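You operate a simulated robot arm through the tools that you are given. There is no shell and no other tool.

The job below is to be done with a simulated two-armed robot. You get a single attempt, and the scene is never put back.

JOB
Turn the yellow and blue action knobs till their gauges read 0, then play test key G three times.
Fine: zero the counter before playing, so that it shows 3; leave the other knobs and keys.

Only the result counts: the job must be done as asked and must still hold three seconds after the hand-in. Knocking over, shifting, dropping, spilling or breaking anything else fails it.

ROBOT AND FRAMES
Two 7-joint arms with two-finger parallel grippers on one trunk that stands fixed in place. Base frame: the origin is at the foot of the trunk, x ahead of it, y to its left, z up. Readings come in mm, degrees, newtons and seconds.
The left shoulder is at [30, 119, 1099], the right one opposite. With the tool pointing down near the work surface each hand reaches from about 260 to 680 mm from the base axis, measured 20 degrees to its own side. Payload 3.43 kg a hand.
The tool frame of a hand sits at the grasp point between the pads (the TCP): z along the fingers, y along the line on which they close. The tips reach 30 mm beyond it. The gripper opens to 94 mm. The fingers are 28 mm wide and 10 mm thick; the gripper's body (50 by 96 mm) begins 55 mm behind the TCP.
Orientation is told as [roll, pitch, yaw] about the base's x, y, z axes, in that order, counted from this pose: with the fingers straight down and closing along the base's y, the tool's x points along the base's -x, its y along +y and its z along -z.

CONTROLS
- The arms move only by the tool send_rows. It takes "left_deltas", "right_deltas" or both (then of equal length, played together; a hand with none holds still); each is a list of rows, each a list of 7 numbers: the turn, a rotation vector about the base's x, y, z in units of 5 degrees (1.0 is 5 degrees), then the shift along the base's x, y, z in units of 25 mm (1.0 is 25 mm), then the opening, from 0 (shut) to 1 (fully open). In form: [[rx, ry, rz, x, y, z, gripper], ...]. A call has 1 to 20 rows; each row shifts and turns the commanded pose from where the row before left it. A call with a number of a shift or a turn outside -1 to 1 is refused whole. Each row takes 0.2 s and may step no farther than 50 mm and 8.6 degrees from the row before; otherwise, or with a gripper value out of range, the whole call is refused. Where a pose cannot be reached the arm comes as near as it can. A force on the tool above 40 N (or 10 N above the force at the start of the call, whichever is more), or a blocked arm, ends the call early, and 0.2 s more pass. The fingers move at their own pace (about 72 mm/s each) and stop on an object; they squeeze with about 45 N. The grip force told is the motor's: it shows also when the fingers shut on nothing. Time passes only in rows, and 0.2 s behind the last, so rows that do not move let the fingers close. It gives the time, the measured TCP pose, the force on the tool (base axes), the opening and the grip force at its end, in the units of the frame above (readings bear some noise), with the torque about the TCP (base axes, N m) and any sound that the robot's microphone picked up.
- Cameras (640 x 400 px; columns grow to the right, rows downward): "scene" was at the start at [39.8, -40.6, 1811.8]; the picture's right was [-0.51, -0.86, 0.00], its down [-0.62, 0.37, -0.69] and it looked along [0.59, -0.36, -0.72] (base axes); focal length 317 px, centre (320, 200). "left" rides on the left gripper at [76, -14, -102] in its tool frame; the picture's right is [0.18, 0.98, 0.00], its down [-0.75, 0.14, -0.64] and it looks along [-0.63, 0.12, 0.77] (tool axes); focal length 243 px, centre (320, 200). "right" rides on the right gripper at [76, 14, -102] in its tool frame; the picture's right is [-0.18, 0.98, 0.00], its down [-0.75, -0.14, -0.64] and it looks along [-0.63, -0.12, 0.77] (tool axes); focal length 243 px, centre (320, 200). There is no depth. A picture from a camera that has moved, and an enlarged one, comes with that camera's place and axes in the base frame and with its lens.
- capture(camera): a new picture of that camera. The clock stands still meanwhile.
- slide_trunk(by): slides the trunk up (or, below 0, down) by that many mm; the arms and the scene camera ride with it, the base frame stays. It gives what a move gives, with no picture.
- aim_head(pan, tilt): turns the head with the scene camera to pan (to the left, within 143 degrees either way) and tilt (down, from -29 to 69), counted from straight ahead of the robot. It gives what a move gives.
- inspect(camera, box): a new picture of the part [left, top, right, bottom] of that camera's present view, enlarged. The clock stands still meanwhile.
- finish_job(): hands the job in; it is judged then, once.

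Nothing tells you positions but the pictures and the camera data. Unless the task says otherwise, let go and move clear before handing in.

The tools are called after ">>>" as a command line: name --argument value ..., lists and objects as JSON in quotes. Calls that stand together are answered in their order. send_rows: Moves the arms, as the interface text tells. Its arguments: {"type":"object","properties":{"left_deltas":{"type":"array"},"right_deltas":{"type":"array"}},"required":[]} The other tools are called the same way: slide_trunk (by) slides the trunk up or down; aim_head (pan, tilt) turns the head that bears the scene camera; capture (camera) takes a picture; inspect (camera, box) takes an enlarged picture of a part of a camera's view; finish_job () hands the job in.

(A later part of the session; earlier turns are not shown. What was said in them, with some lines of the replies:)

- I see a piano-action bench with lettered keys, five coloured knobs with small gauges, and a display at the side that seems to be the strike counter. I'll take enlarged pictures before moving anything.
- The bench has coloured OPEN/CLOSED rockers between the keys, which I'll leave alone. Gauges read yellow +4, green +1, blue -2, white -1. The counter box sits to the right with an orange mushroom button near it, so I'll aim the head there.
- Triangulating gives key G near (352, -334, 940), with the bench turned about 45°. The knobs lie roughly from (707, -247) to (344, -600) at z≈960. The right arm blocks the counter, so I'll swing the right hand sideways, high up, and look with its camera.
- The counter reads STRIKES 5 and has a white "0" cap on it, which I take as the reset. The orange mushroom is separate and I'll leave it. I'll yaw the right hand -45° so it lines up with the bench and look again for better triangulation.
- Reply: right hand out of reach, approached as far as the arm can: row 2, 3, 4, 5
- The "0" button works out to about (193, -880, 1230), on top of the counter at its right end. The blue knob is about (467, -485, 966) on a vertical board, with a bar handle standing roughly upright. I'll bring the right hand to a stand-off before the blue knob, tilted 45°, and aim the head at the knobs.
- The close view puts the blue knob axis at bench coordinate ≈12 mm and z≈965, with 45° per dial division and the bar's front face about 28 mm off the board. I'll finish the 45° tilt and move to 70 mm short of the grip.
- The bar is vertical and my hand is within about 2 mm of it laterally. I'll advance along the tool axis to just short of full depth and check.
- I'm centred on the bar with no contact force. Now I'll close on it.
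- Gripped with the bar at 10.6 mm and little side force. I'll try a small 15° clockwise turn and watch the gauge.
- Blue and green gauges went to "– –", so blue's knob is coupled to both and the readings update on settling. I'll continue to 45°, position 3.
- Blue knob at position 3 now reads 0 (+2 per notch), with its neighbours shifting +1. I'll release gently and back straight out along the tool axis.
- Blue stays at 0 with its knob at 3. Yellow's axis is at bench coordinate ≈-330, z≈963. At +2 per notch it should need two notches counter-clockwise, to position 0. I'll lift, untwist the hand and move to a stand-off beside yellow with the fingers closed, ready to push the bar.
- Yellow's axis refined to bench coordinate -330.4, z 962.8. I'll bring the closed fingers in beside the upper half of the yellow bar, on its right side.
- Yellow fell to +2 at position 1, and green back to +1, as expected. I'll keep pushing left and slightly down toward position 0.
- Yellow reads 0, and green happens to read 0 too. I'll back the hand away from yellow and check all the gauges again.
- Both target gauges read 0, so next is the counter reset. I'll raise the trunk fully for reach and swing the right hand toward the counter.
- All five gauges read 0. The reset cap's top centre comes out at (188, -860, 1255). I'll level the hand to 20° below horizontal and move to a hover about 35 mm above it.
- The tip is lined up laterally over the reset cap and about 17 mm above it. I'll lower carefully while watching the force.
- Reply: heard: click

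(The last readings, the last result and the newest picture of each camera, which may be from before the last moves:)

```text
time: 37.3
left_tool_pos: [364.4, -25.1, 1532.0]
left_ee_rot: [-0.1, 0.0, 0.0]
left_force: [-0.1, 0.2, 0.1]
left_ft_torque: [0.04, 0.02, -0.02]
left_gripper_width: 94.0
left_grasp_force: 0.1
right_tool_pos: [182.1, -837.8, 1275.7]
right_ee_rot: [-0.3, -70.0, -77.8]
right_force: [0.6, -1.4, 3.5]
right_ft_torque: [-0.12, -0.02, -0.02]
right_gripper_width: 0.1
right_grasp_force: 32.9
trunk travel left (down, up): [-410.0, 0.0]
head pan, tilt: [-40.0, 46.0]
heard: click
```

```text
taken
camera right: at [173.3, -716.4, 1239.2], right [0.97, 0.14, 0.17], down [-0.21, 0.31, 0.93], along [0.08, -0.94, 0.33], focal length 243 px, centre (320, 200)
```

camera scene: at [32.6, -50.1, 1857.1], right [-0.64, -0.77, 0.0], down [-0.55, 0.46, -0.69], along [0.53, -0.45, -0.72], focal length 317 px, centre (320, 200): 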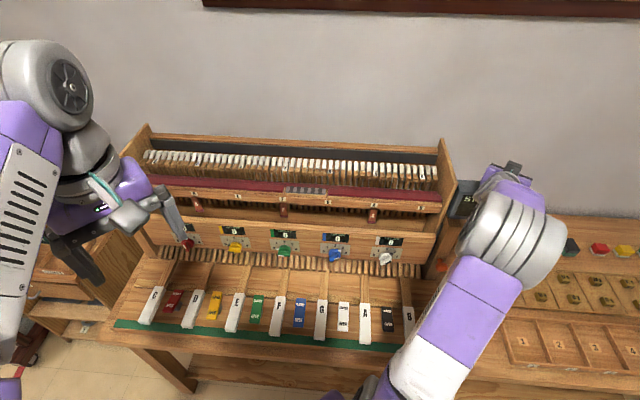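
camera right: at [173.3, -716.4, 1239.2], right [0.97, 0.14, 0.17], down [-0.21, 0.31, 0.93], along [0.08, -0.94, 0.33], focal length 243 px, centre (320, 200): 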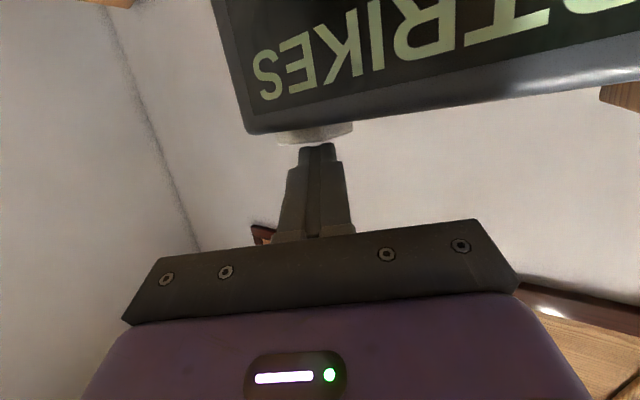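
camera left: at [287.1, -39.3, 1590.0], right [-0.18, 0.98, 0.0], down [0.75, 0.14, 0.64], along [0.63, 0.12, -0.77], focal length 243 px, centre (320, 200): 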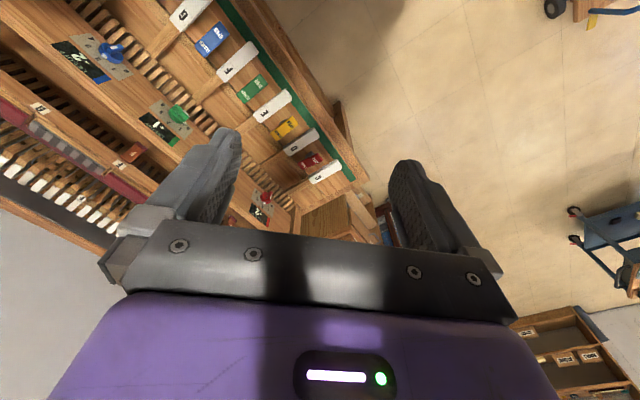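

I heard a click with a light upward force, so the cap was pressed. I'll lift off, back away and read the counter.

>>> send_rows --right_deltas '[[0, 0, 0, 0, 0, 0.6, 0], [0, 0, 0, 0, 0, 1, 0], [0, 0, 0, 0.2, 0.9, 1, 0], [0, 0, 0, 0.2, 0.95, 0.8, 0], [0, 0, 0, 0.2, 0.95, 0.8, 0], [0, 0, 0, 0.2, 0.95, 0.3, 0], [0, 0, 0, 0.2, 0.95, 0.3, 0], [0, 0, 0, 0.2, 0.95, 0.3, 0], [0, 0, 0, 0.2, 0.95, 0, 0]]'

>>> capture --camera "scene"

>>> capture --camera "right"

```text
time: 39.3
left_tool_pos: [362.7, -24.1, 1531.6]
left_ee_rot: [-0.2, 0.1, 0.0]
left_force: [-0.5, 0.1, -1.1]
left_ft_torque: [0.01, 0.0, -0.01]
left_gripper_width: 94.0
left_grasp_force: 0.1
right_tool_pos: [218.2, -672.6, 1403.8]
right_ee_rot: [-0.2, -69.9, -77.8]
right_force: [-0.8, 0.5, 0.1]
right_ft_torque: [0.02, -0.03, 0.0]
right_gripper_width: 0.1
right_grasp_force: 33.2
trunk travel left (down, up): [-410.0, 0.0]
head pan, tilt: [-40.0, 46.0]
```

```text
taken
camera scene: at [32.4, -50.4, 1857.1], right [-0.64, -0.77, 0.0], down [-0.55, 0.46, -0.69], along [0.53, -0.45, -0.72], focal length 317 px, centre (320, 200)
```

scene: 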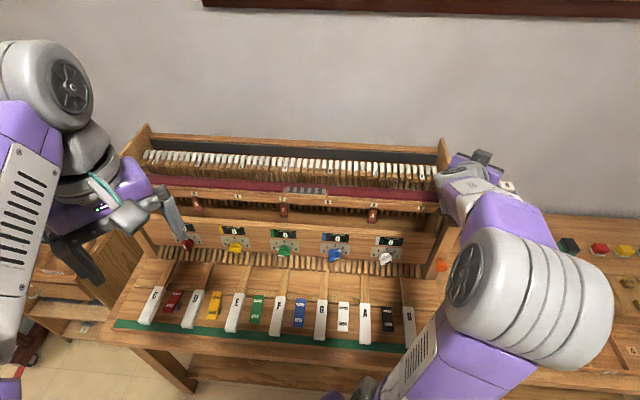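

```text
taken
camera right: at [208.3, -551.1, 1367.2], right [0.97, 0.14, 0.17], down [-0.21, 0.31, 0.93], along [0.08, -0.94, 0.33], focal length 243 px, centre (320, 200)
```

right: 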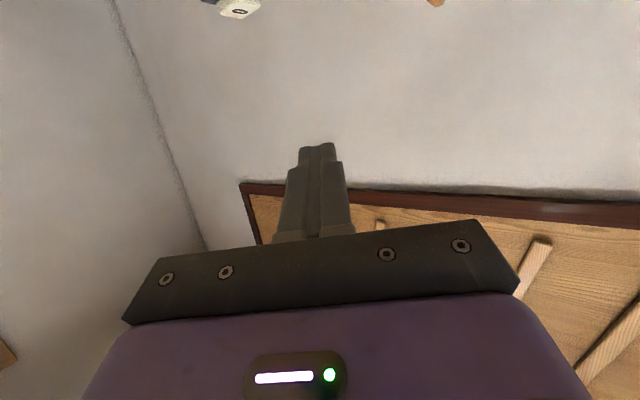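

The arm hides the counter for now. Next I'll swing the right hand over key G with the fingers straight down, staying well above it.

>>> send_rows --right_deltas '[[0.9785, 0.2062, 0, 0.312, 0.971, -0.3, 0], [0.9785, 0.2062, 0, 0.312, 0.971, -0.3, 0], [0.9785, 0.2062, 0, 0.312, 0.971, -0.5, 0], [0.9785, 0.2062, 0, 0.312, 0.971, -0.6, 0], [0.9785, 0.2062, 0, 0.312, 0.971, -0.7, 0], [0.9785, 0.2062, 0, 0.312, 0.971, -0.7, 0], [0.9785, 0.2062, 0, 0.312, 0.971, -0.7, 0], [0.9785, 0.2062, 0, 0.312, 0.971, -0.7, 0], [0.9785, 0.2062, 0, 0.312, 0.971, -0.7, 0], [0.9785, 0.2062, 0, 0.312, 0.971, -0.7, 0], [0.9785, 0.2062, 0, 0.312, 0.971, -0.7, 0], [0.9785, 0.2062, 0, 0.312, 0.971, -0.7, 0], [0.9785, 0.2062, 0, 0.312, 0.971, -0.7, 0], [0.9785, 0.2062, 0, 0.312, 0.971, -0.7, 0], [0, 0, 0, 0.312, 0.971, -0.7, 0]]'

>>> send_rows --right_deltas '[[0, 0, 0.937, 0, 0, 0, 0], [0, 0, 0.937, 0, 0, 0, 0], [0, 0, 0.937, 0, 0, 0, 0], [0, 0, 0.937, 0, 0, 0, 0], [0, 0, 0.937, 0, 0, 0, 0], [0, 0, 0.937, 0, 0, 0, 0], [0, 0, 0.937, 0, 0, 0, 0]]'

>>> capture --camera "right"

>>> capture --camera "scene"

```text
time: 42.5
left_tool_pos: [362.7, -24.6, 1531.7]
left_ee_rot: [-0.1, 0.1, 0.0]
left_force: [-0.3, 0.0, -0.1]
left_ft_torque: [-0.03, 0.03, -0.03]
left_gripper_width: 94.0
left_grasp_force: 0.2
right_tool_pos: [336.0, -308.0, 1167.5]
right_ee_rot: [0.1, 0.0, -78.0]
right_force: [-0.3, 0.3, -0.3]
right_ft_torque: [-0.02, 0.02, 0.03]
right_gripper_width: 0.2
right_grasp_force: 33.8
trunk travel left (down, up): [-410.0, 0.0]
head pan, tilt: [-40.0, 46.0]
```

```text
time: 44.1
left_tool_pos: [363.3, -24.8, 1531.2]
left_ee_rot: [-0.1, 0.1, -0.1]
left_force: [0.9, -0.2, 0.4]
left_ft_torque: [-0.01, -0.02, 0.03]
left_gripper_width: 94.0
left_grasp_force: 0.0
right_tool_pos: [334.6, -308.7, 1168.3]
right_ee_rot: [0.1, 0.0, -45.2]
right_force: [0.1, 0.6, -0.2]
right_ft_torque: [0.02, -0.03, 0.03]
right_gripper_width: 0.0
right_grasp_force: 32.6
trunk travel left (down, up): [-410.0, 0.0]
head pan, tilt: [-40.0, 46.0]
```

```text
taken
camera right: at [293.1, -245.2, 1270.5], right [0.83, 0.56, 0.0], down [0.43, -0.63, 0.64], along [0.36, -0.53, -0.77], focal length 243 px, centre (320, 200)
```

right: 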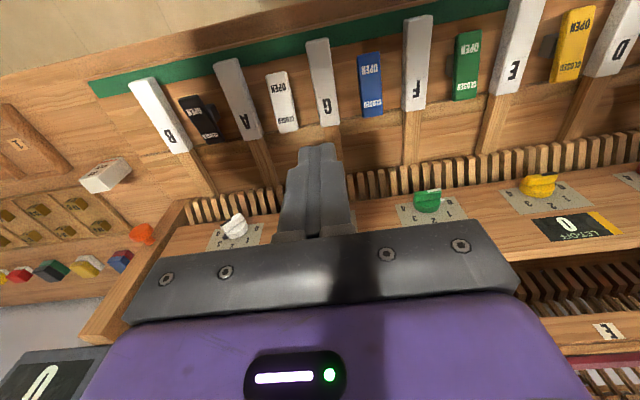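

```text
taken
camera scene: at [32.6, -51.0, 1857.0], right [-0.64, -0.77, 0.0], down [-0.55, 0.46, -0.69], along [0.53, -0.45, -0.72], focal length 317 px, centre (320, 200)
```

scene: 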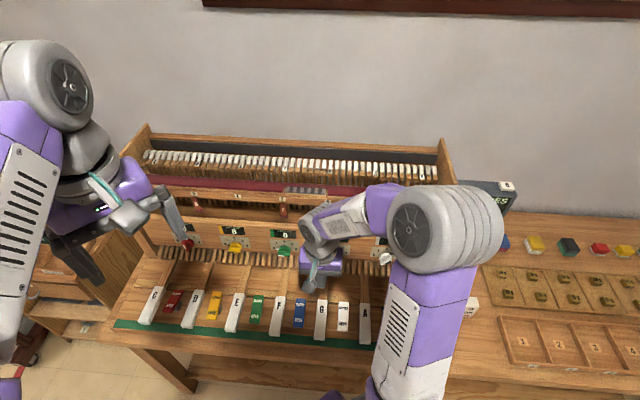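

>>> inspect --camera "right" --box '[260, 20, 420, 160]'

>>> inspect --camera "right" --box '[0, 320, 128, 400]'

>>> inspect --camera "scene" --box '[260, 260, 420, 360]'

```text
2.86 times, centred on (340, 90) of right
camera zoom: at [293.1, -245.2, 1270.5], right [0.83, 0.56, 0.0], down [0.43, -0.63, 0.64], along [0.36, -0.53, -0.77], focal length 693 px, centre (263, 514)
```

zoom: 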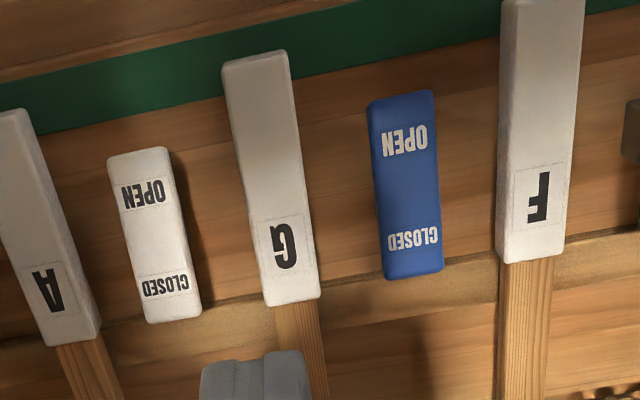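

```text
5.00 times, centred on (64, 360) of right
camera zoom: at [293.1, -245.2, 1270.5], right [0.83, 0.56, 0.0], down [0.43, -0.63, 0.64], along [0.36, -0.53, -0.77], focal length 1213 px, centre (1600, -600)
```

zoom: 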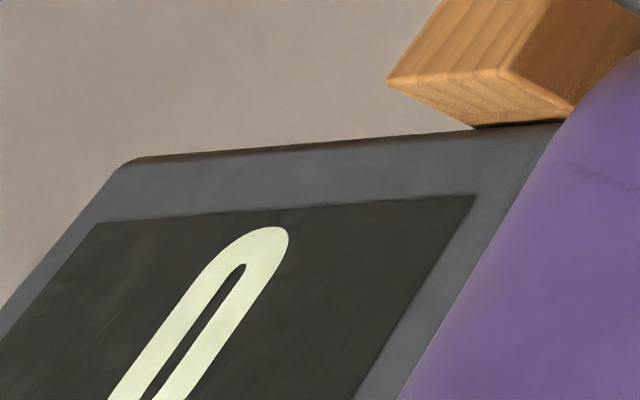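

```text
4.00 times, centred on (340, 310) of scene
camera zoom: at [32.6, -51.0, 1857.0], right [-0.64, -0.77, 0.0], down [-0.55, 0.46, -0.69], along [0.53, -0.45, -0.72], focal length 1267 px, centre (240, -240)
```

zoom: 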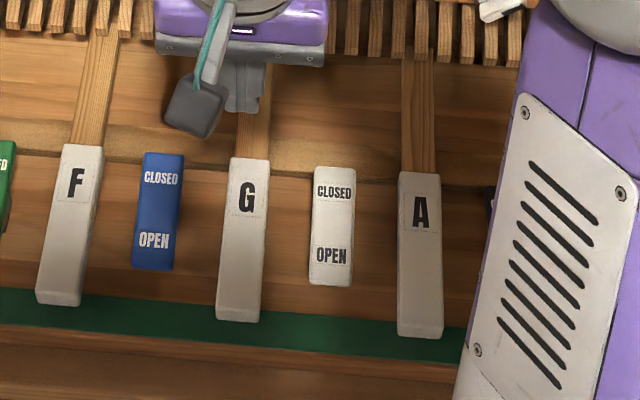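

The counter's display now shows 0. Key G's cap spans bench depth 425–550 mm at bench coordinate ≈-21, and its top is at z≈870. I'll descend to about 15 mm above its front part.

>>> send_rows --right_deltas '[[0, 0, 0, 0.075, 0.075, -0.9, 0], [0, 0, 0, 0, 0, -0.95, 0], [0, 0, 0, 0, 0, -0.95, 0], [0, 0, 0, 0, 0, -0.95, 0], [0, 0, 0, 0, 0, -0.95, 0], [0, 0, 0, 0, 0, -0.95, 0], [0, 0, 0, 0, 0, -0.95, 0], [0, 0, 0, 0, 0, -0.95, 0], [0, 0, 0, 0, 0, -0.95, 0], [0, 0, 0, 0, 0, -0.95, 0], [0, 0, 0, 0, 0, 0, 0]]'

>>> capture --camera "right"

>>> capture --camera "scene"

```text
time: 46.5
left_tool_pos: [361.8, -24.3, 1531.1]
left_ee_rot: [-0.1, 0.0, 0.0]
left_force: [-0.4, 1.2, 0.0]
left_ft_torque: [0.03, 0.01, -0.03]
left_gripper_width: 93.8
left_grasp_force: 0.0
right_tool_pos: [337.3, -305.9, 932.4]
right_ee_rot: [0.1, 0.0, -45.1]
right_force: [0.6, -0.3, 0.5]
right_ft_torque: [0.0, 0.02, -0.02]
right_gripper_width: 0.0
right_grasp_force: 33.3
trunk travel left (down, up): [-410.0, 0.0]
head pan, tilt: [-40.0, 46.0]
```

```text
taken
camera right: at [294.3, -242.8, 1033.6], right [0.83, 0.56, 0.0], down [0.43, -0.63, 0.64], along [0.36, -0.53, -0.77], focal length 243 px, centre (320, 200)
```

right: 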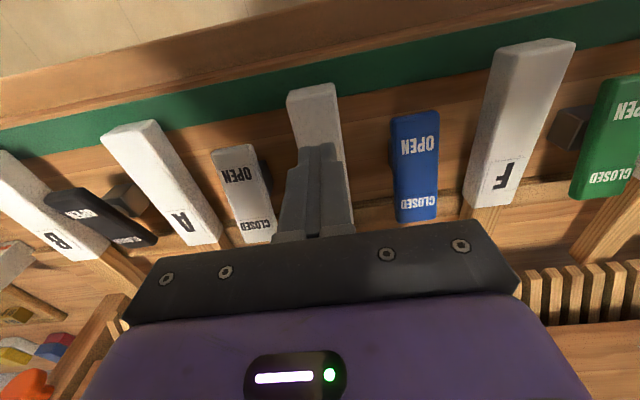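

```text
taken
camera scene: at [32.1, -50.8, 1857.1], right [-0.64, -0.77, 0.0], down [-0.55, 0.46, -0.69], along [0.53, -0.45, -0.72], focal length 317 px, centre (320, 200)
```

scene: 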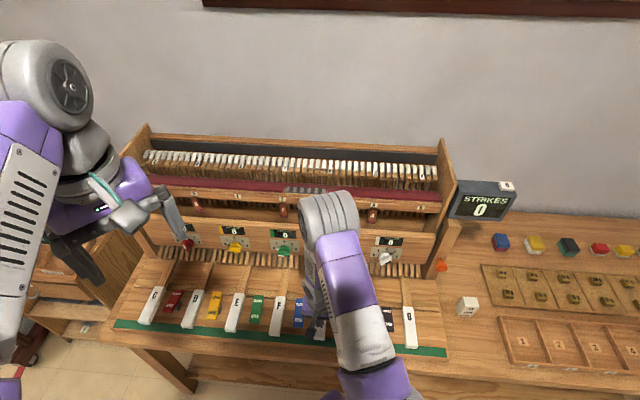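

The counter shows STRIKES 0, and the scene camera can read it from here. I'll check the alignment over G up close.

>>> inspect --camera "right" --box '[240, 60, 400, 240]'

>>> inspect --camera "scene" --box '[440, 160, 540, 225]'

>>> inspect --camera "scene" --box '[260, 260, 420, 360]'

```text
2.22 times, centred on (320, 150) of right
camera zoom: at [294.3, -242.8, 1033.6], right [0.83, 0.56, 0.0], down [0.43, -0.63, 0.64], along [0.36, -0.53, -0.77], focal length 539 px, centre (320, 311)
```

zoom: 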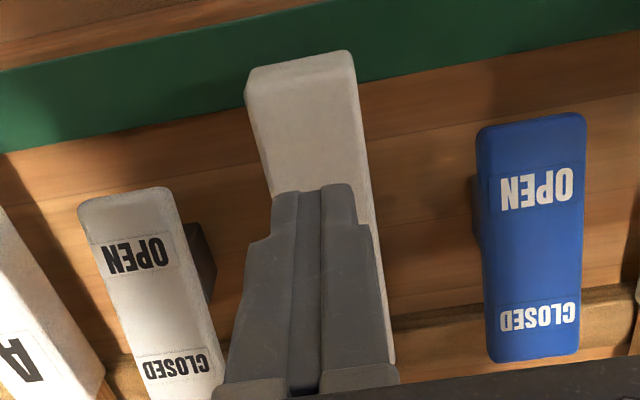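

```text
6.15 times, centred on (490, 192) of scene
camera zoom: at [32.1, -50.8, 1857.1], right [-0.64, -0.77, 0.0], down [-0.55, 0.46, -0.69], along [0.53, -0.45, -0.72], focal length 1949 px, centre (-726, 246)
```

zoom: 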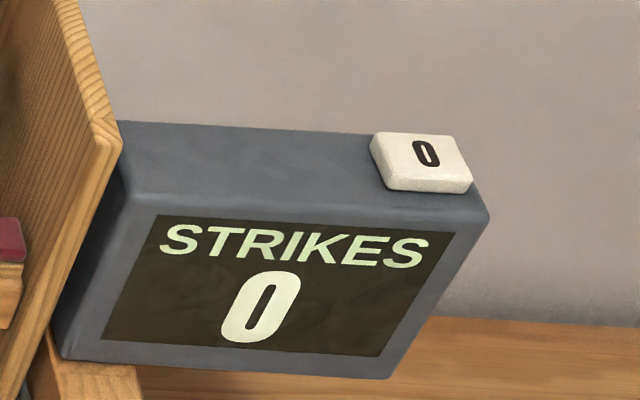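

```text
4.00 times, centred on (340, 310) of scene
camera zoom: at [32.1, -50.8, 1857.1], right [-0.64, -0.77, 0.0], down [-0.55, 0.46, -0.69], along [0.53, -0.45, -0.72], focal length 1267 px, centre (240, -240)
```

zoom: 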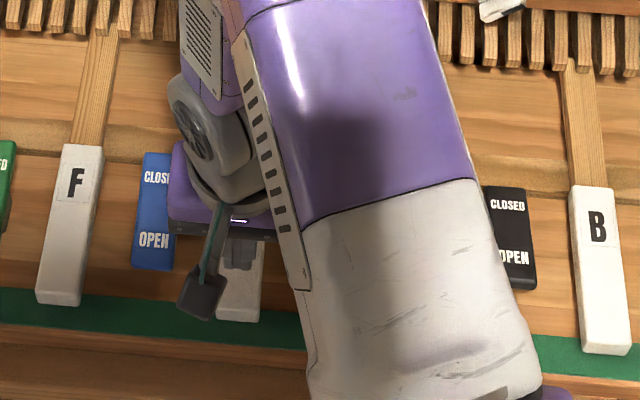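

>>> send_rows --right_deltas '[[0, 0, 0, 0, 0, -0.25, 0], [0, 0, 0, 0, 0, -0.25, 0], [0, 0, 0, 0, 0, -0.25, 0], [0, 0, 0, 0, 0, -0.15, 0], [0, 0, 0, 0, 0, 0, 0]]'

>>> inspect --camera "right" --box '[240, 60, 400, 240]'

```text
time: 47.7
left_tool_pos: [363.4, -23.8, 1532.2]
left_ee_rot: [0.0, 0.1, 0.0]
left_force: [0.3, 0.4, -0.1]
left_ft_torque: [-0.02, -0.01, 0.02]
left_gripper_width: 94.0
left_grasp_force: 0.0
right_tool_pos: [336.5, -306.3, 909.2]
right_ee_rot: [0.1, 0.0, -45.2]
right_force: [-0.1, 0.1, 0.3]
right_ft_torque: [0.01, -0.01, 0.02]
right_gripper_width: 0.3
right_grasp_force: 33.2
trunk travel left (down, up): [-410.0, 0.0]
head pan, tilt: [-40.0, 46.0]
```

```text
2.22 times, centred on (320, 150) of right
camera zoom: at [294.9, -243.3, 1011.3], right [0.83, 0.56, 0.0], down [0.43, -0.63, 0.64], along [0.36, -0.53, -0.77], focal length 539 px, centre (320, 311)
```

zoom: 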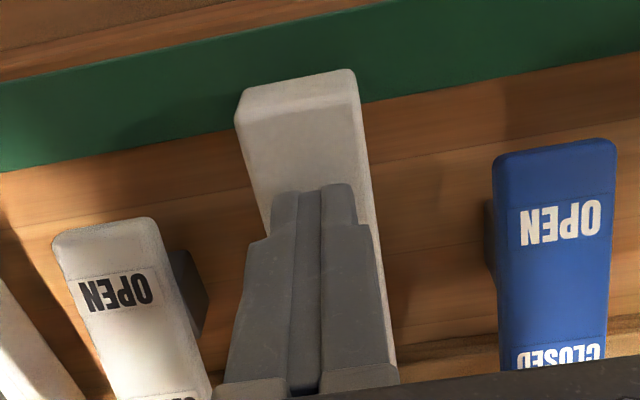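

>>> send_rows --right_deltas '[[0, 0, 0, 0, 0, -0.12, 0], [0, 0, 0, 0, 0, -0.12, 0], [0, 0, 0, 0, 0, 0, 0]]'

>>> inspect --camera "right" --box '[240, 60, 400, 240]'

```text
time: 48.5
left_tool_pos: [362.2, -24.4, 1532.9]
left_ee_rot: [-0.2, 0.2, 0.1]
left_force: [0.9, 0.5, -0.2]
left_ft_torque: [-0.02, 0.0, 0.01]
left_gripper_width: 94.0
left_grasp_force: 0.0
right_tool_pos: [336.7, -308.1, 903.6]
right_ee_rot: [0.0, 0.0, -45.2]
right_force: [-0.6, 0.6, 0.4]
right_ft_torque: [-0.01, -0.01, -0.03]
right_gripper_width: 0.0
right_grasp_force: 33.0
trunk travel left (down, up): [-410.0, 0.0]
head pan, tilt: [-40.0, 46.0]
```

```text
2.22 times, centred on (320, 150) of right
camera zoom: at [295.0, -243.4, 1005.1], right [0.83, 0.56, 0.0], down [0.43, -0.63, 0.64], along [0.36, -0.53, -0.77], focal length 539 px, centre (320, 311)
```

zoom: 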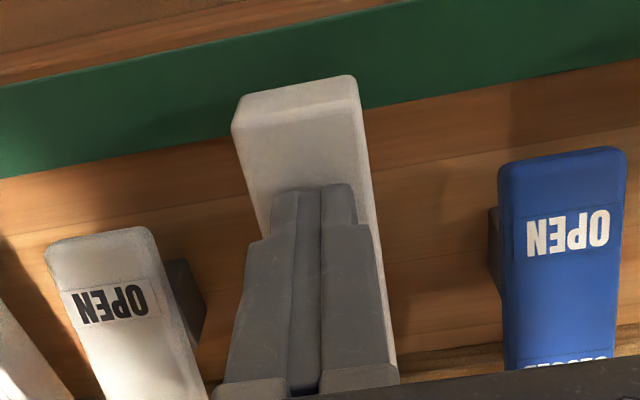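

>>> send_rows --right_deltas '[[0, 0, 0, 0, 0, -0.12, 0], [0, 0, 0, 0, 0, -0.12, 0], [0, 0, 0, 0, 0, 0, 0]]'

>>> inspect --camera "scene" --box '[440, 160, 540, 225]'

```text
time: 49.3
left_tool_pos: [362.3, -25.7, 1532.5]
left_ee_rot: [0.0, 0.1, 0.0]
left_force: [0.2, -0.7, 0.1]
left_ft_torque: [-0.01, 0.0, -0.02]
left_gripper_width: 93.9
left_grasp_force: 0.2
right_tool_pos: [336.8, -306.7, 897.5]
right_ee_rot: [0.1, 0.1, -45.3]
right_force: [0.3, 0.6, 0.3]
right_ft_torque: [-0.01, 0.01, 0.0]
right_gripper_width: 0.2
right_grasp_force: 33.2
trunk travel left (down, up): [-410.0, 0.0]
head pan, tilt: [-40.0, 46.0]
```

```text
6.15 times, centred on (490, 192) of scene
camera zoom: at [32.5, -51.0, 1857.1], right [-0.64, -0.77, 0.0], down [-0.55, 0.46, -0.69], along [0.53, -0.45, -0.72], focal length 1949 px, centre (-726, 246)
```

zoom: 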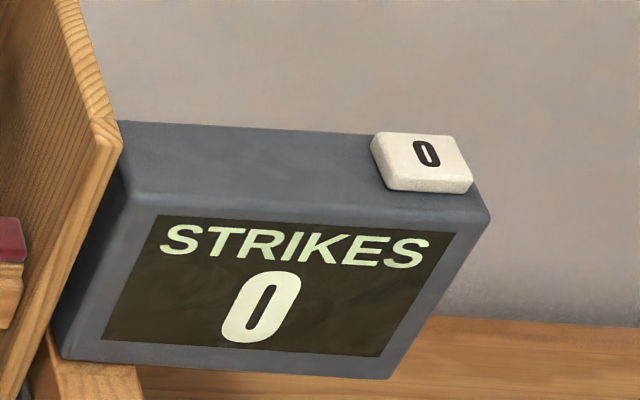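

>>> send_rows --right_deltas '[[0, 0, 0, 0, 0, -0.12, 0], [0, 0, 0, 0, 0, -0.12, 0], [0, 0, 0, 0, 0, 0, 0]]'

>>> inspect --camera "right" --box '[240, 60, 400, 240]'

>>> inspect --camera "scene" --box '[440, 160, 540, 225]'

```text
time: 50.1
left_tool_pos: [361.1, -24.1, 1531.8]
left_ee_rot: [-0.1, 0.0, 0.0]
left_force: [-0.1, 0.2, -0.2]
left_ft_torque: [0.0, 0.02, -0.02]
left_gripper_width: 94.2
left_grasp_force: 0.0
right_tool_pos: [337.2, -305.8, 893.5]
right_ee_rot: [0.1, -0.1, -45.1]
right_force: [-2.1, -0.4, 20.2]
right_ft_torque: [-0.21, -0.14, -0.02]
right_gripper_width: 0.2
right_grasp_force: 33.1
trunk travel left (down, up): [-410.0, 0.0]
head pan, tilt: [-40.0, 46.0]
heard: click
```

```text
2.22 times, centred on (320, 150) of right
camera zoom: at [294.6, -243.1, 994.4], right [0.83, 0.56, 0.0], down [0.43, -0.63, 0.64], along [0.36, -0.53, -0.77], focal length 539 px, centre (320, 311)
```

zoom: 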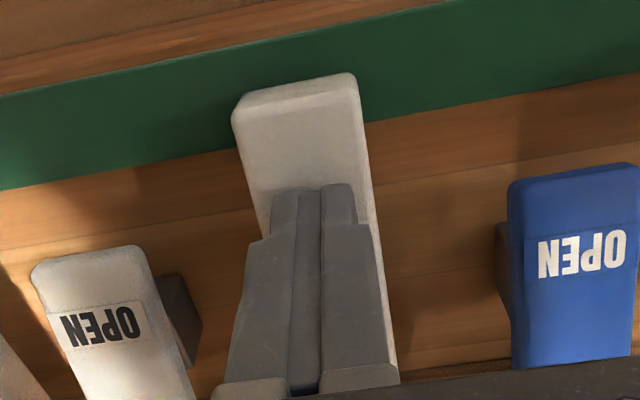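

```text
6.15 times, centred on (490, 192) of scene
camera zoom: at [31.0, -49.8, 1857.3], right [-0.64, -0.77, 0.0], down [-0.55, 0.46, -0.7], along [0.53, -0.45, -0.72], focal length 1949 px, centre (-726, 246)
```

zoom: 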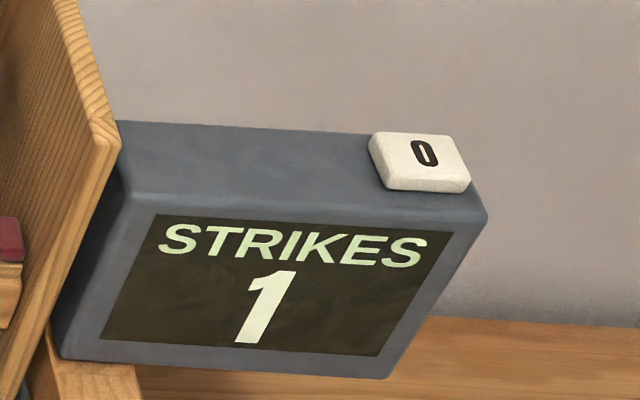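

Strike 1 registered. I'll lift fully to release the key and confirm it still reads 1.

>>> send_rows --right_deltas '[[0, 0, 0, 0, 0, 0.2, 0], [0, 0, 0, 0, 0, 0.3, 0], [0, 0, 0, 0, 0, 0.3, 0], [0, 0, 0, 0, 0, 0, 0], [0, 0, 0, 0, 0, 0, 0]]'

>>> inspect --camera "scene" --box '[440, 160, 540, 225]'

>>> inspect --camera "right" --box '[240, 60, 400, 240]'

```text
time: 51.3
left_tool_pos: [362.1, -25.3, 1532.8]
left_ee_rot: [0.0, 0.2, -0.1]
left_force: [-0.1, 0.5, -0.7]
left_ft_torque: [-0.02, -0.01, 0.02]
left_gripper_width: 94.0
left_grasp_force: 0.0
right_tool_pos: [337.9, -307.7, 911.1]
right_ee_rot: [0.1, 0.0, -45.2]
right_force: [0.0, 1.0, -0.9]
right_ft_torque: [0.03, -0.01, -0.02]
right_gripper_width: 0.1
right_grasp_force: 33.0
trunk travel left (down, up): [-410.0, 0.0]
head pan, tilt: [-40.0, 46.0]
```

```text
6.15 times, centred on (490, 192) of scene
camera zoom: at [32.5, -51.0, 1857.0], right [-0.64, -0.77, 0.0], down [-0.55, 0.46, -0.69], along [0.53, -0.45, -0.72], focal length 1949 px, centre (-726, 246)
```

zoom: 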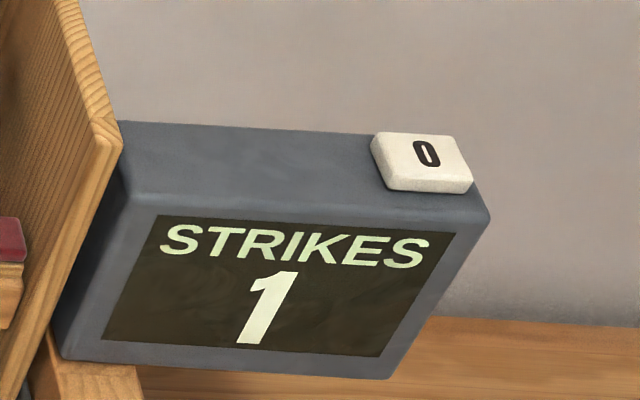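

```text
2.22 times, centred on (320, 150) of right
camera zoom: at [295.1, -243.5, 1013.5], right [0.83, 0.56, 0.0], down [0.43, -0.63, 0.64], along [0.36, -0.53, -0.77], focal length 539 px, centre (320, 311)
```

zoom: 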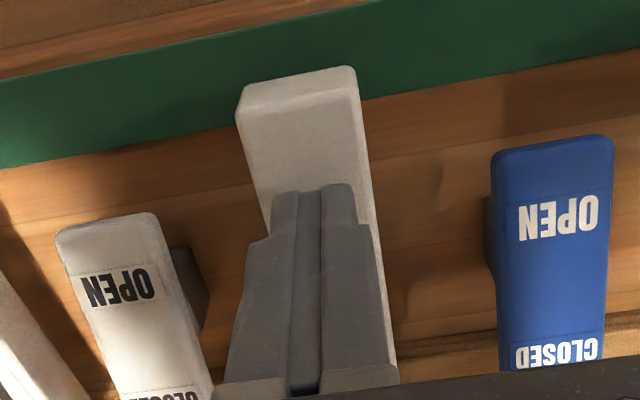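

Still 1, and the key is released. Now the second press, with the same stroke down and back up.

>>> send_rows --right_deltas '[[0, 0, 0, 0, 0, -0.3, 0], [0, 0, 0, 0, 0, -0.26, 0], [0, 0, 0, 0, 0, -0.12, 0], [0, 0, 0, 0, 0, -0.12, 0], [0, 0, 0, 0, 0, 0, 0]]'

>>> inspect --camera "scene" --box '[440, 160, 540, 225]'

```text
time: 52.5
left_tool_pos: [361.8, -23.9, 1531.7]
left_ee_rot: [0.0, 0.0, 0.0]
left_force: [0.9, -0.7, -0.1]
left_ft_torque: [-0.02, -0.01, -0.02]
left_gripper_width: 94.0
left_grasp_force: 0.1
right_tool_pos: [336.3, -306.1, 892.2]
right_ee_rot: [0.1, 0.0, -45.2]
right_force: [-1.6, -0.5, 18.9]
right_ft_torque: [-0.24, -0.11, 0.08]
right_gripper_width: 0.2
right_grasp_force: 33.1
trunk travel left (down, up): [-410.0, 0.0]
head pan, tilt: [-40.0, 46.0]
heard: click
```

```text
6.15 times, centred on (490, 192) of scene
camera zoom: at [31.0, -49.9, 1857.3], right [-0.64, -0.77, 0.0], down [-0.55, 0.46, -0.7], along [0.53, -0.45, -0.72], focal length 1949 px, centre (-726, 246)
```

zoom: 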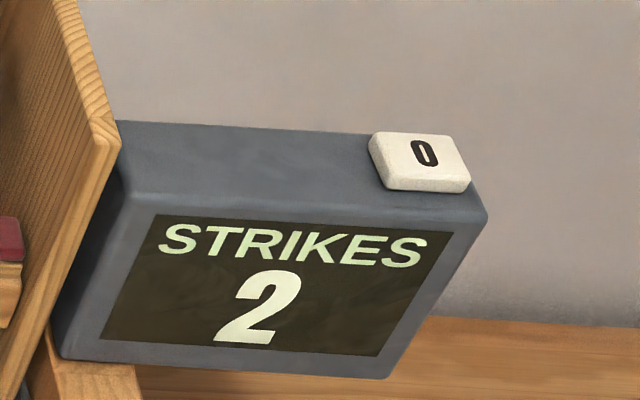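

The counter shows 2. I'll lift to release the key, pause, then press the third time.

>>> send_rows --right_deltas '[[0, 0, 0, 0, 0, 0.2, 0], [0, 0, 0, 0, 0, 0.3, 0], [0, 0, 0, 0, 0, 0.3, 0], [0, 0, 0, 0, 0, 0, 0], [0, 0, 0, 0, 0, 0, 0]]'

>>> send_rows --right_deltas '[[0, 0, 0, 0, 0, -0.3, 0], [0, 0, 0, 0, 0, -0.26, 0], [0, 0, 0, 0, 0, -0.12, 0], [0, 0, 0, 0, 0, -0.12, 0], [0, 0, 0, 0, 0, 0, 0]]'

>>> inspect --camera "scene" --box '[440, 160, 540, 225]'

```text
time: 53.7
left_tool_pos: [362.6, -23.4, 1532.1]
left_ee_rot: [-0.1, 0.1, 0.0]
left_force: [1.1, 0.4, -0.6]
left_ft_torque: [0.03, 0.01, -0.03]
left_gripper_width: 93.9
left_grasp_force: 0.0
right_tool_pos: [337.0, -307.3, 911.0]
right_ee_rot: [0.1, 0.0, -45.2]
right_force: [-0.1, -0.1, 0.1]
right_ft_torque: [-0.03, 0.02, -0.03]
right_gripper_width: 0.0
right_grasp_force: 32.7
trunk travel left (down, up): [-410.0, 0.0]
head pan, tilt: [-40.0, 46.0]
```

```text
time: 54.9
left_tool_pos: [360.9, -24.8, 1532.4]
left_ee_rot: [-0.2, 0.0, 0.0]
left_force: [0.7, -0.2, -0.8]
left_ft_torque: [-0.01, 0.01, -0.02]
left_gripper_width: 94.0
left_grasp_force: 0.0
right_tool_pos: [338.2, -306.2, 892.6]
right_ee_rot: [0.1, -0.2, -45.1]
right_force: [-1.6, -0.6, 21.6]
right_ft_torque: [-0.24, -0.15, -0.05]
right_gripper_width: 0.0
right_grasp_force: 33.3
trunk travel left (down, up): [-410.0, 0.0]
head pan, tilt: [-40.0, 46.0]
heard: click
```

```text
6.15 times, centred on (490, 192) of scene
camera zoom: at [30.9, -49.8, 1857.3], right [-0.64, -0.77, 0.0], down [-0.55, 0.46, -0.7], along [0.53, -0.45, -0.72], focal length 1949 px, centre (-726, 246)
```

zoom: 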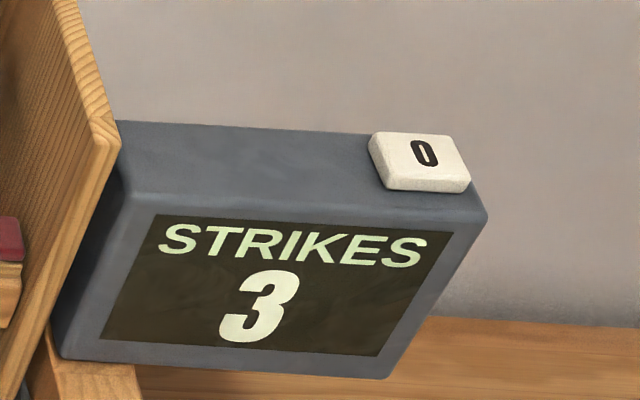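

The counter shows 3. I'll lift straight up well clear of the key and re-check every reading.

>>> send_rows --right_deltas '[[0, 0, 0, 0, 0, 0.2, 0], [0, 0, 0, 0, 0, 0.4, 0], [0, 0, 0, 0, 0, 1, 0], [0, 0, 0, 0, 0, 1, 0], [0, 0, 0, 0, 0, 1, 0], [0, 0, 0, 0, 0, 1, 0], [0, 0, 0, 0, 0, 1, 0], [0, 0, 0, 0, 0, 1, 0], [0, 0, 0, 0, 0, 1, 0], [0, 0, 0, -0.5, 0, 1, 0], [0, 0, 0, -0.5, 0, 1, 0], [0, 0, 0, -0.5, 0, 1, 0], [0, 0, 0, -0.5, 0, 1, 0], [0, 0, 0, -0.5, 0, 1, 0], [0, 0, 0, 0, 0, 1, 0], [0, 0, 0, 0, 0, 1, 0], [0, 0, 0, 0, 0, 0, 0]]'

>>> capture --camera "scene"

>>> capture --camera "right"

>>> inspect --camera "scene" --box '[160, 200, 320, 300]'

>>> inspect --camera "scene" --box '[300, 200, 460, 300]'

>>> inspect --camera "scene" --box '[440, 160, 540, 225]'

```text
time: 58.5
left_tool_pos: [363.1, -24.4, 1532.7]
left_ee_rot: [-0.1, 0.1, -0.1]
left_force: [-0.5, -0.6, 0.1]
left_ft_torque: [0.02, 0.02, -0.03]
left_gripper_width: 94.0
left_grasp_force: 0.1
right_tool_pos: [275.5, -306.3, 1257.2]
right_ee_rot: [-0.1, 0.0, -45.2]
right_force: [0.5, 0.0, -0.2]
right_ft_torque: [-0.01, 0.01, 0.03]
right_gripper_width: 0.1
right_grasp_force: 33.2
trunk travel left (down, up): [-410.0, 0.0]
head pan, tilt: [-40.0, 46.0]
```

```text
taken
camera scene: at [32.9, -51.1, 1857.0], right [-0.64, -0.77, 0.0], down [-0.55, 0.46, -0.69], along [0.53, -0.45, -0.72], focal length 317 px, centre (320, 200)
```

scene: 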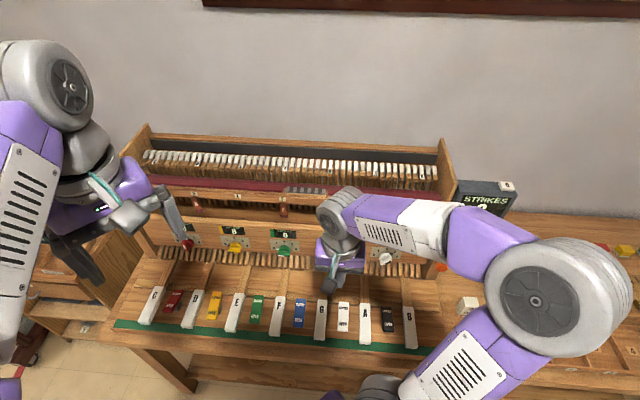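

```text
taken
camera right: at [233.1, -243.2, 1359.5], right [0.83, 0.56, 0.0], down [0.43, -0.63, 0.64], along [0.36, -0.53, -0.77], focal length 243 px, centre (320, 200)
```

right: 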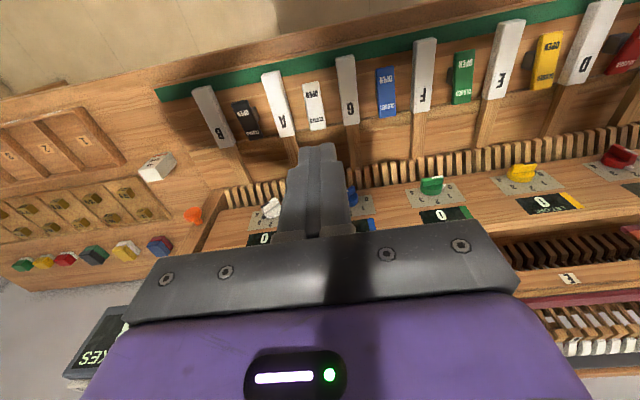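

```text
4.00 times, centred on (240, 250) of scene
camera zoom: at [32.9, -51.1, 1857.0], right [-0.64, -0.77, 0.0], down [-0.55, 0.46, -0.69], along [0.53, -0.45, -0.72], focal length 1267 px, centre (640, 0)
```

zoom: 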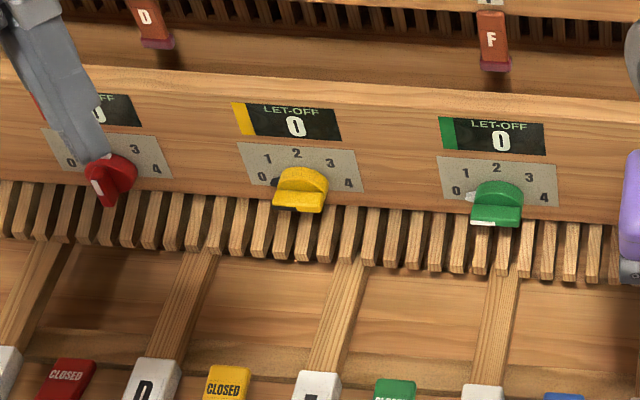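

```text
4.00 times, centred on (380, 250) of scene
camera zoom: at [32.9, -51.1, 1857.0], right [-0.64, -0.77, 0.0], down [-0.55, 0.46, -0.69], along [0.53, -0.45, -0.72], focal length 1267 px, centre (80, 0)
```

zoom: 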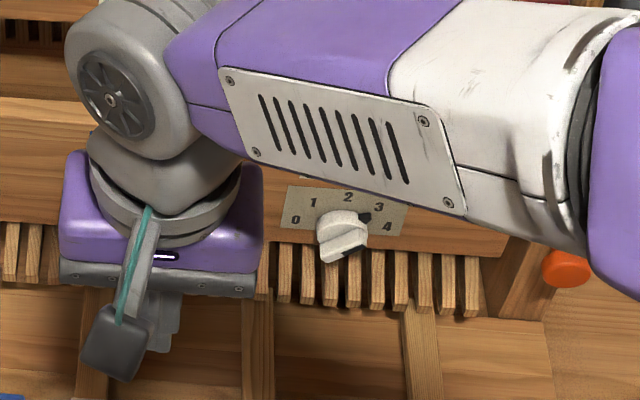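

```text
6.15 times, centred on (490, 192) of scene
camera zoom: at [32.9, -51.1, 1857.0], right [-0.64, -0.77, 0.0], down [-0.55, 0.46, -0.69], along [0.53, -0.45, -0.72], focal length 1949 px, centre (-726, 246)
```

zoom: 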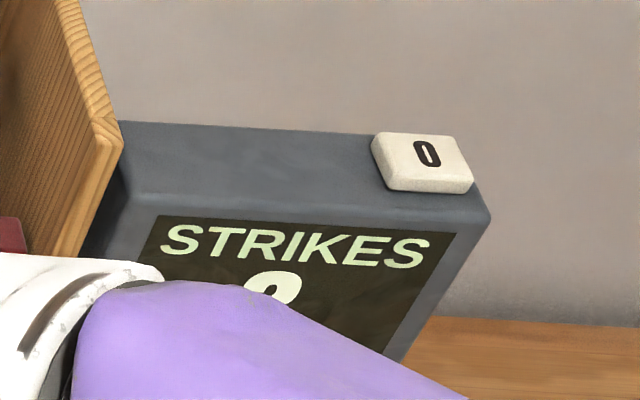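

Yellow and green still read 0. The arm hides blue's gauge and part of the counter, so I'll raise the hand toward its starting pose for a clear last look.

>>> send_rows --right_deltas '[[0, 0, 0.5, 0, 0, 1, 0.3], [0, 0, 0.5, 0, 0, 1, 0.3], [0, 0, 0.5, 0, 0, 1, 0.3], [0, 0, 0.5, 0, 0, 1, 0.3], [0, 0, 0.5, 0, 0, 1, 0.3], [0, 0, 0.5, 0, 0, 1, 0.3], [0, 0, 0.5, 0, 0, 1, 0.3], [0, 0, 0.5, 0, 0, 1, 0.3], [0, 0, 0.5, 0, 0, 1, 0.3], [0, 0, 0.5, 0, 0, 0, 0.3], [0, 0, 0.5, 0, 0, 0, 0.3], [0, 0, 0.5, 0, 0, 0, 0.3], [0, 0, 0, 0, 0, 0, 0.3]]'

>>> capture --camera "scene"

>>> capture --camera "right"

```text
time: 61.3
left_tool_pos: [361.9, -25.0, 1530.7]
left_ee_rot: [-0.1, 0.0, -0.1]
left_force: [-0.4, -0.6, 0.1]
left_ft_torque: [0.01, -0.04, -0.01]
left_gripper_width: 94.2
left_grasp_force: 0.1
right_tool_pos: [274.1, -306.5, 1480.4]
right_ee_rot: [0.2, 0.0, -15.0]
right_force: [-0.3, -0.6, 0.0]
right_ft_torque: [0.01, 0.01, 0.02]
right_gripper_width: 28.2
right_grasp_force: 0.1
trunk travel left (down, up): [-410.0, 0.0]
head pan, tilt: [-40.0, 46.0]
```

```text
taken
camera scene: at [32.6, -51.1, 1857.0], right [-0.64, -0.77, 0.0], down [-0.55, 0.46, -0.69], along [0.53, -0.45, -0.72], focal length 317 px, centre (320, 200)
```

scene: 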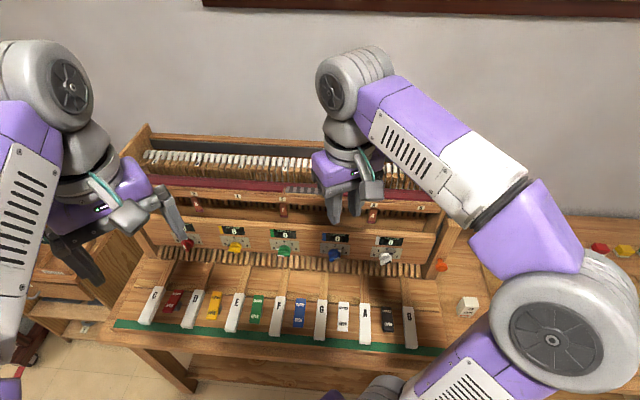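

```text
taken
camera right: at [206.4, -274.2, 1583.3], right [0.43, 0.9, 0.0], down [0.69, -0.33, 0.64], along [0.58, -0.28, -0.77], focal length 243 px, centre (320, 200)
```

right: 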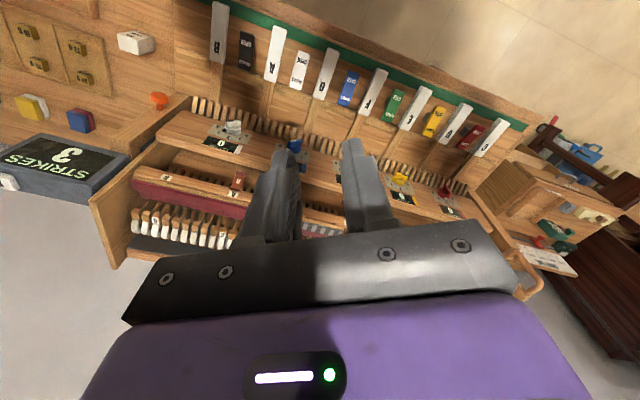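

>>> inspect --camera "scene" --box '[300, 200, 460, 300]'

>>> inspect --camera "right" --box '[0, 110, 160, 210]'

>>> inspect --camera "scene" --box '[120, 260, 440, 360]'

>>> inspect --camera "scene" --box '[160, 200, 320, 300]'

```text
4.00 times, centred on (380, 250) of scene
camera zoom: at [32.6, -51.1, 1857.0], right [-0.64, -0.77, 0.0], down [-0.55, 0.46, -0.69], along [0.53, -0.45, -0.72], focal length 1267 px, centre (80, 0)
```

zoom: 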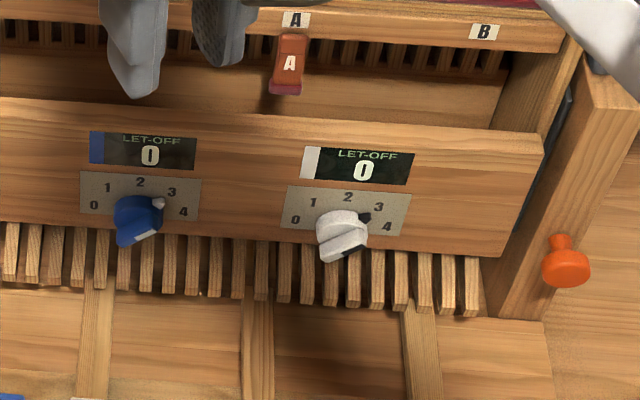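

```text
4.00 times, centred on (80, 160) of right
camera zoom: at [206.4, -274.2, 1583.3], right [0.43, 0.9, 0.0], down [0.69, -0.33, 0.64], along [0.58, -0.28, -0.77], focal length 970 px, centre (1280, 360)
```

zoom: 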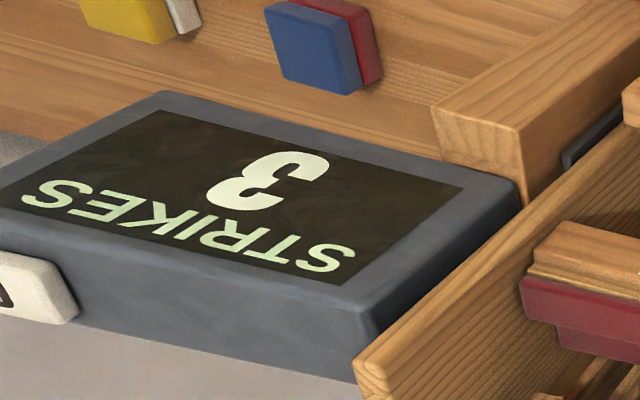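

```text
2.00 times, centred on (280, 310) of scene
camera zoom: at [32.6, -51.1, 1857.0], right [-0.64, -0.77, 0.0], down [-0.55, 0.46, -0.69], along [0.53, -0.45, -0.72], focal length 633 px, centre (400, -20)
```

zoom: 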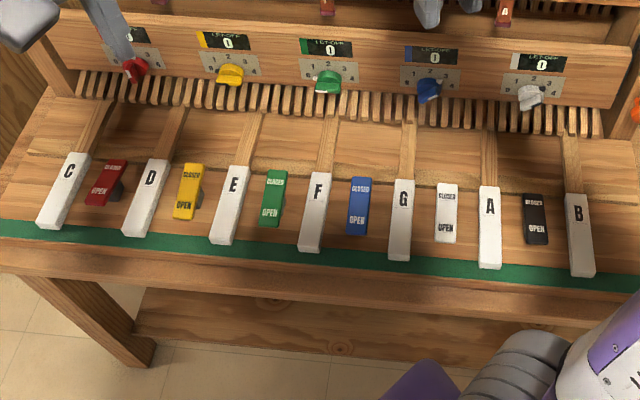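

```text
4.00 times, centred on (240, 250) of scene
camera zoom: at [32.6, -51.1, 1857.0], right [-0.64, -0.77, 0.0], down [-0.55, 0.46, -0.69], along [0.53, -0.45, -0.72], focal length 1267 px, centre (640, 0)
```

zoom: 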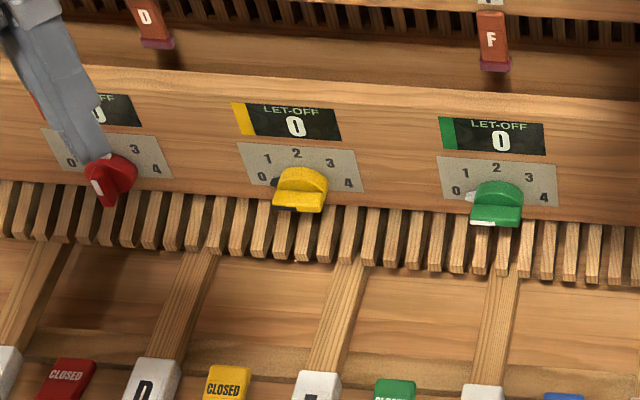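

Yellow and blue both read 0, and so do the other gauges. The counter shows 3, the rockers and other knobs are as they were, key G is released, and both hands are clear. I'm handing in the job.

>>> finish_job

```text
The job is handed in.
```

The job is done and handed in. The yellow and blue gauges both read 0, and the strike counter shows 3 after three presses of test key G.

- **Knobs:** I turned yellow from position 2 to 0 and blue from position 2 to 3. The red, green and white knobs were not touched, but each of their gauges moved because the knobs are coupled. All three also read 0 now.
- **Counter:** I pressed the "0" cap on the counter, checked that it showed 0, then played G. Each press counted once: 1, 2, 3.
- **Rest of the bench:** I left the other keys, the OPEN/CLOSED rockers and the orange button alone. At the last look key G was released, nothing had been knocked or shifted, and both hands were clear.
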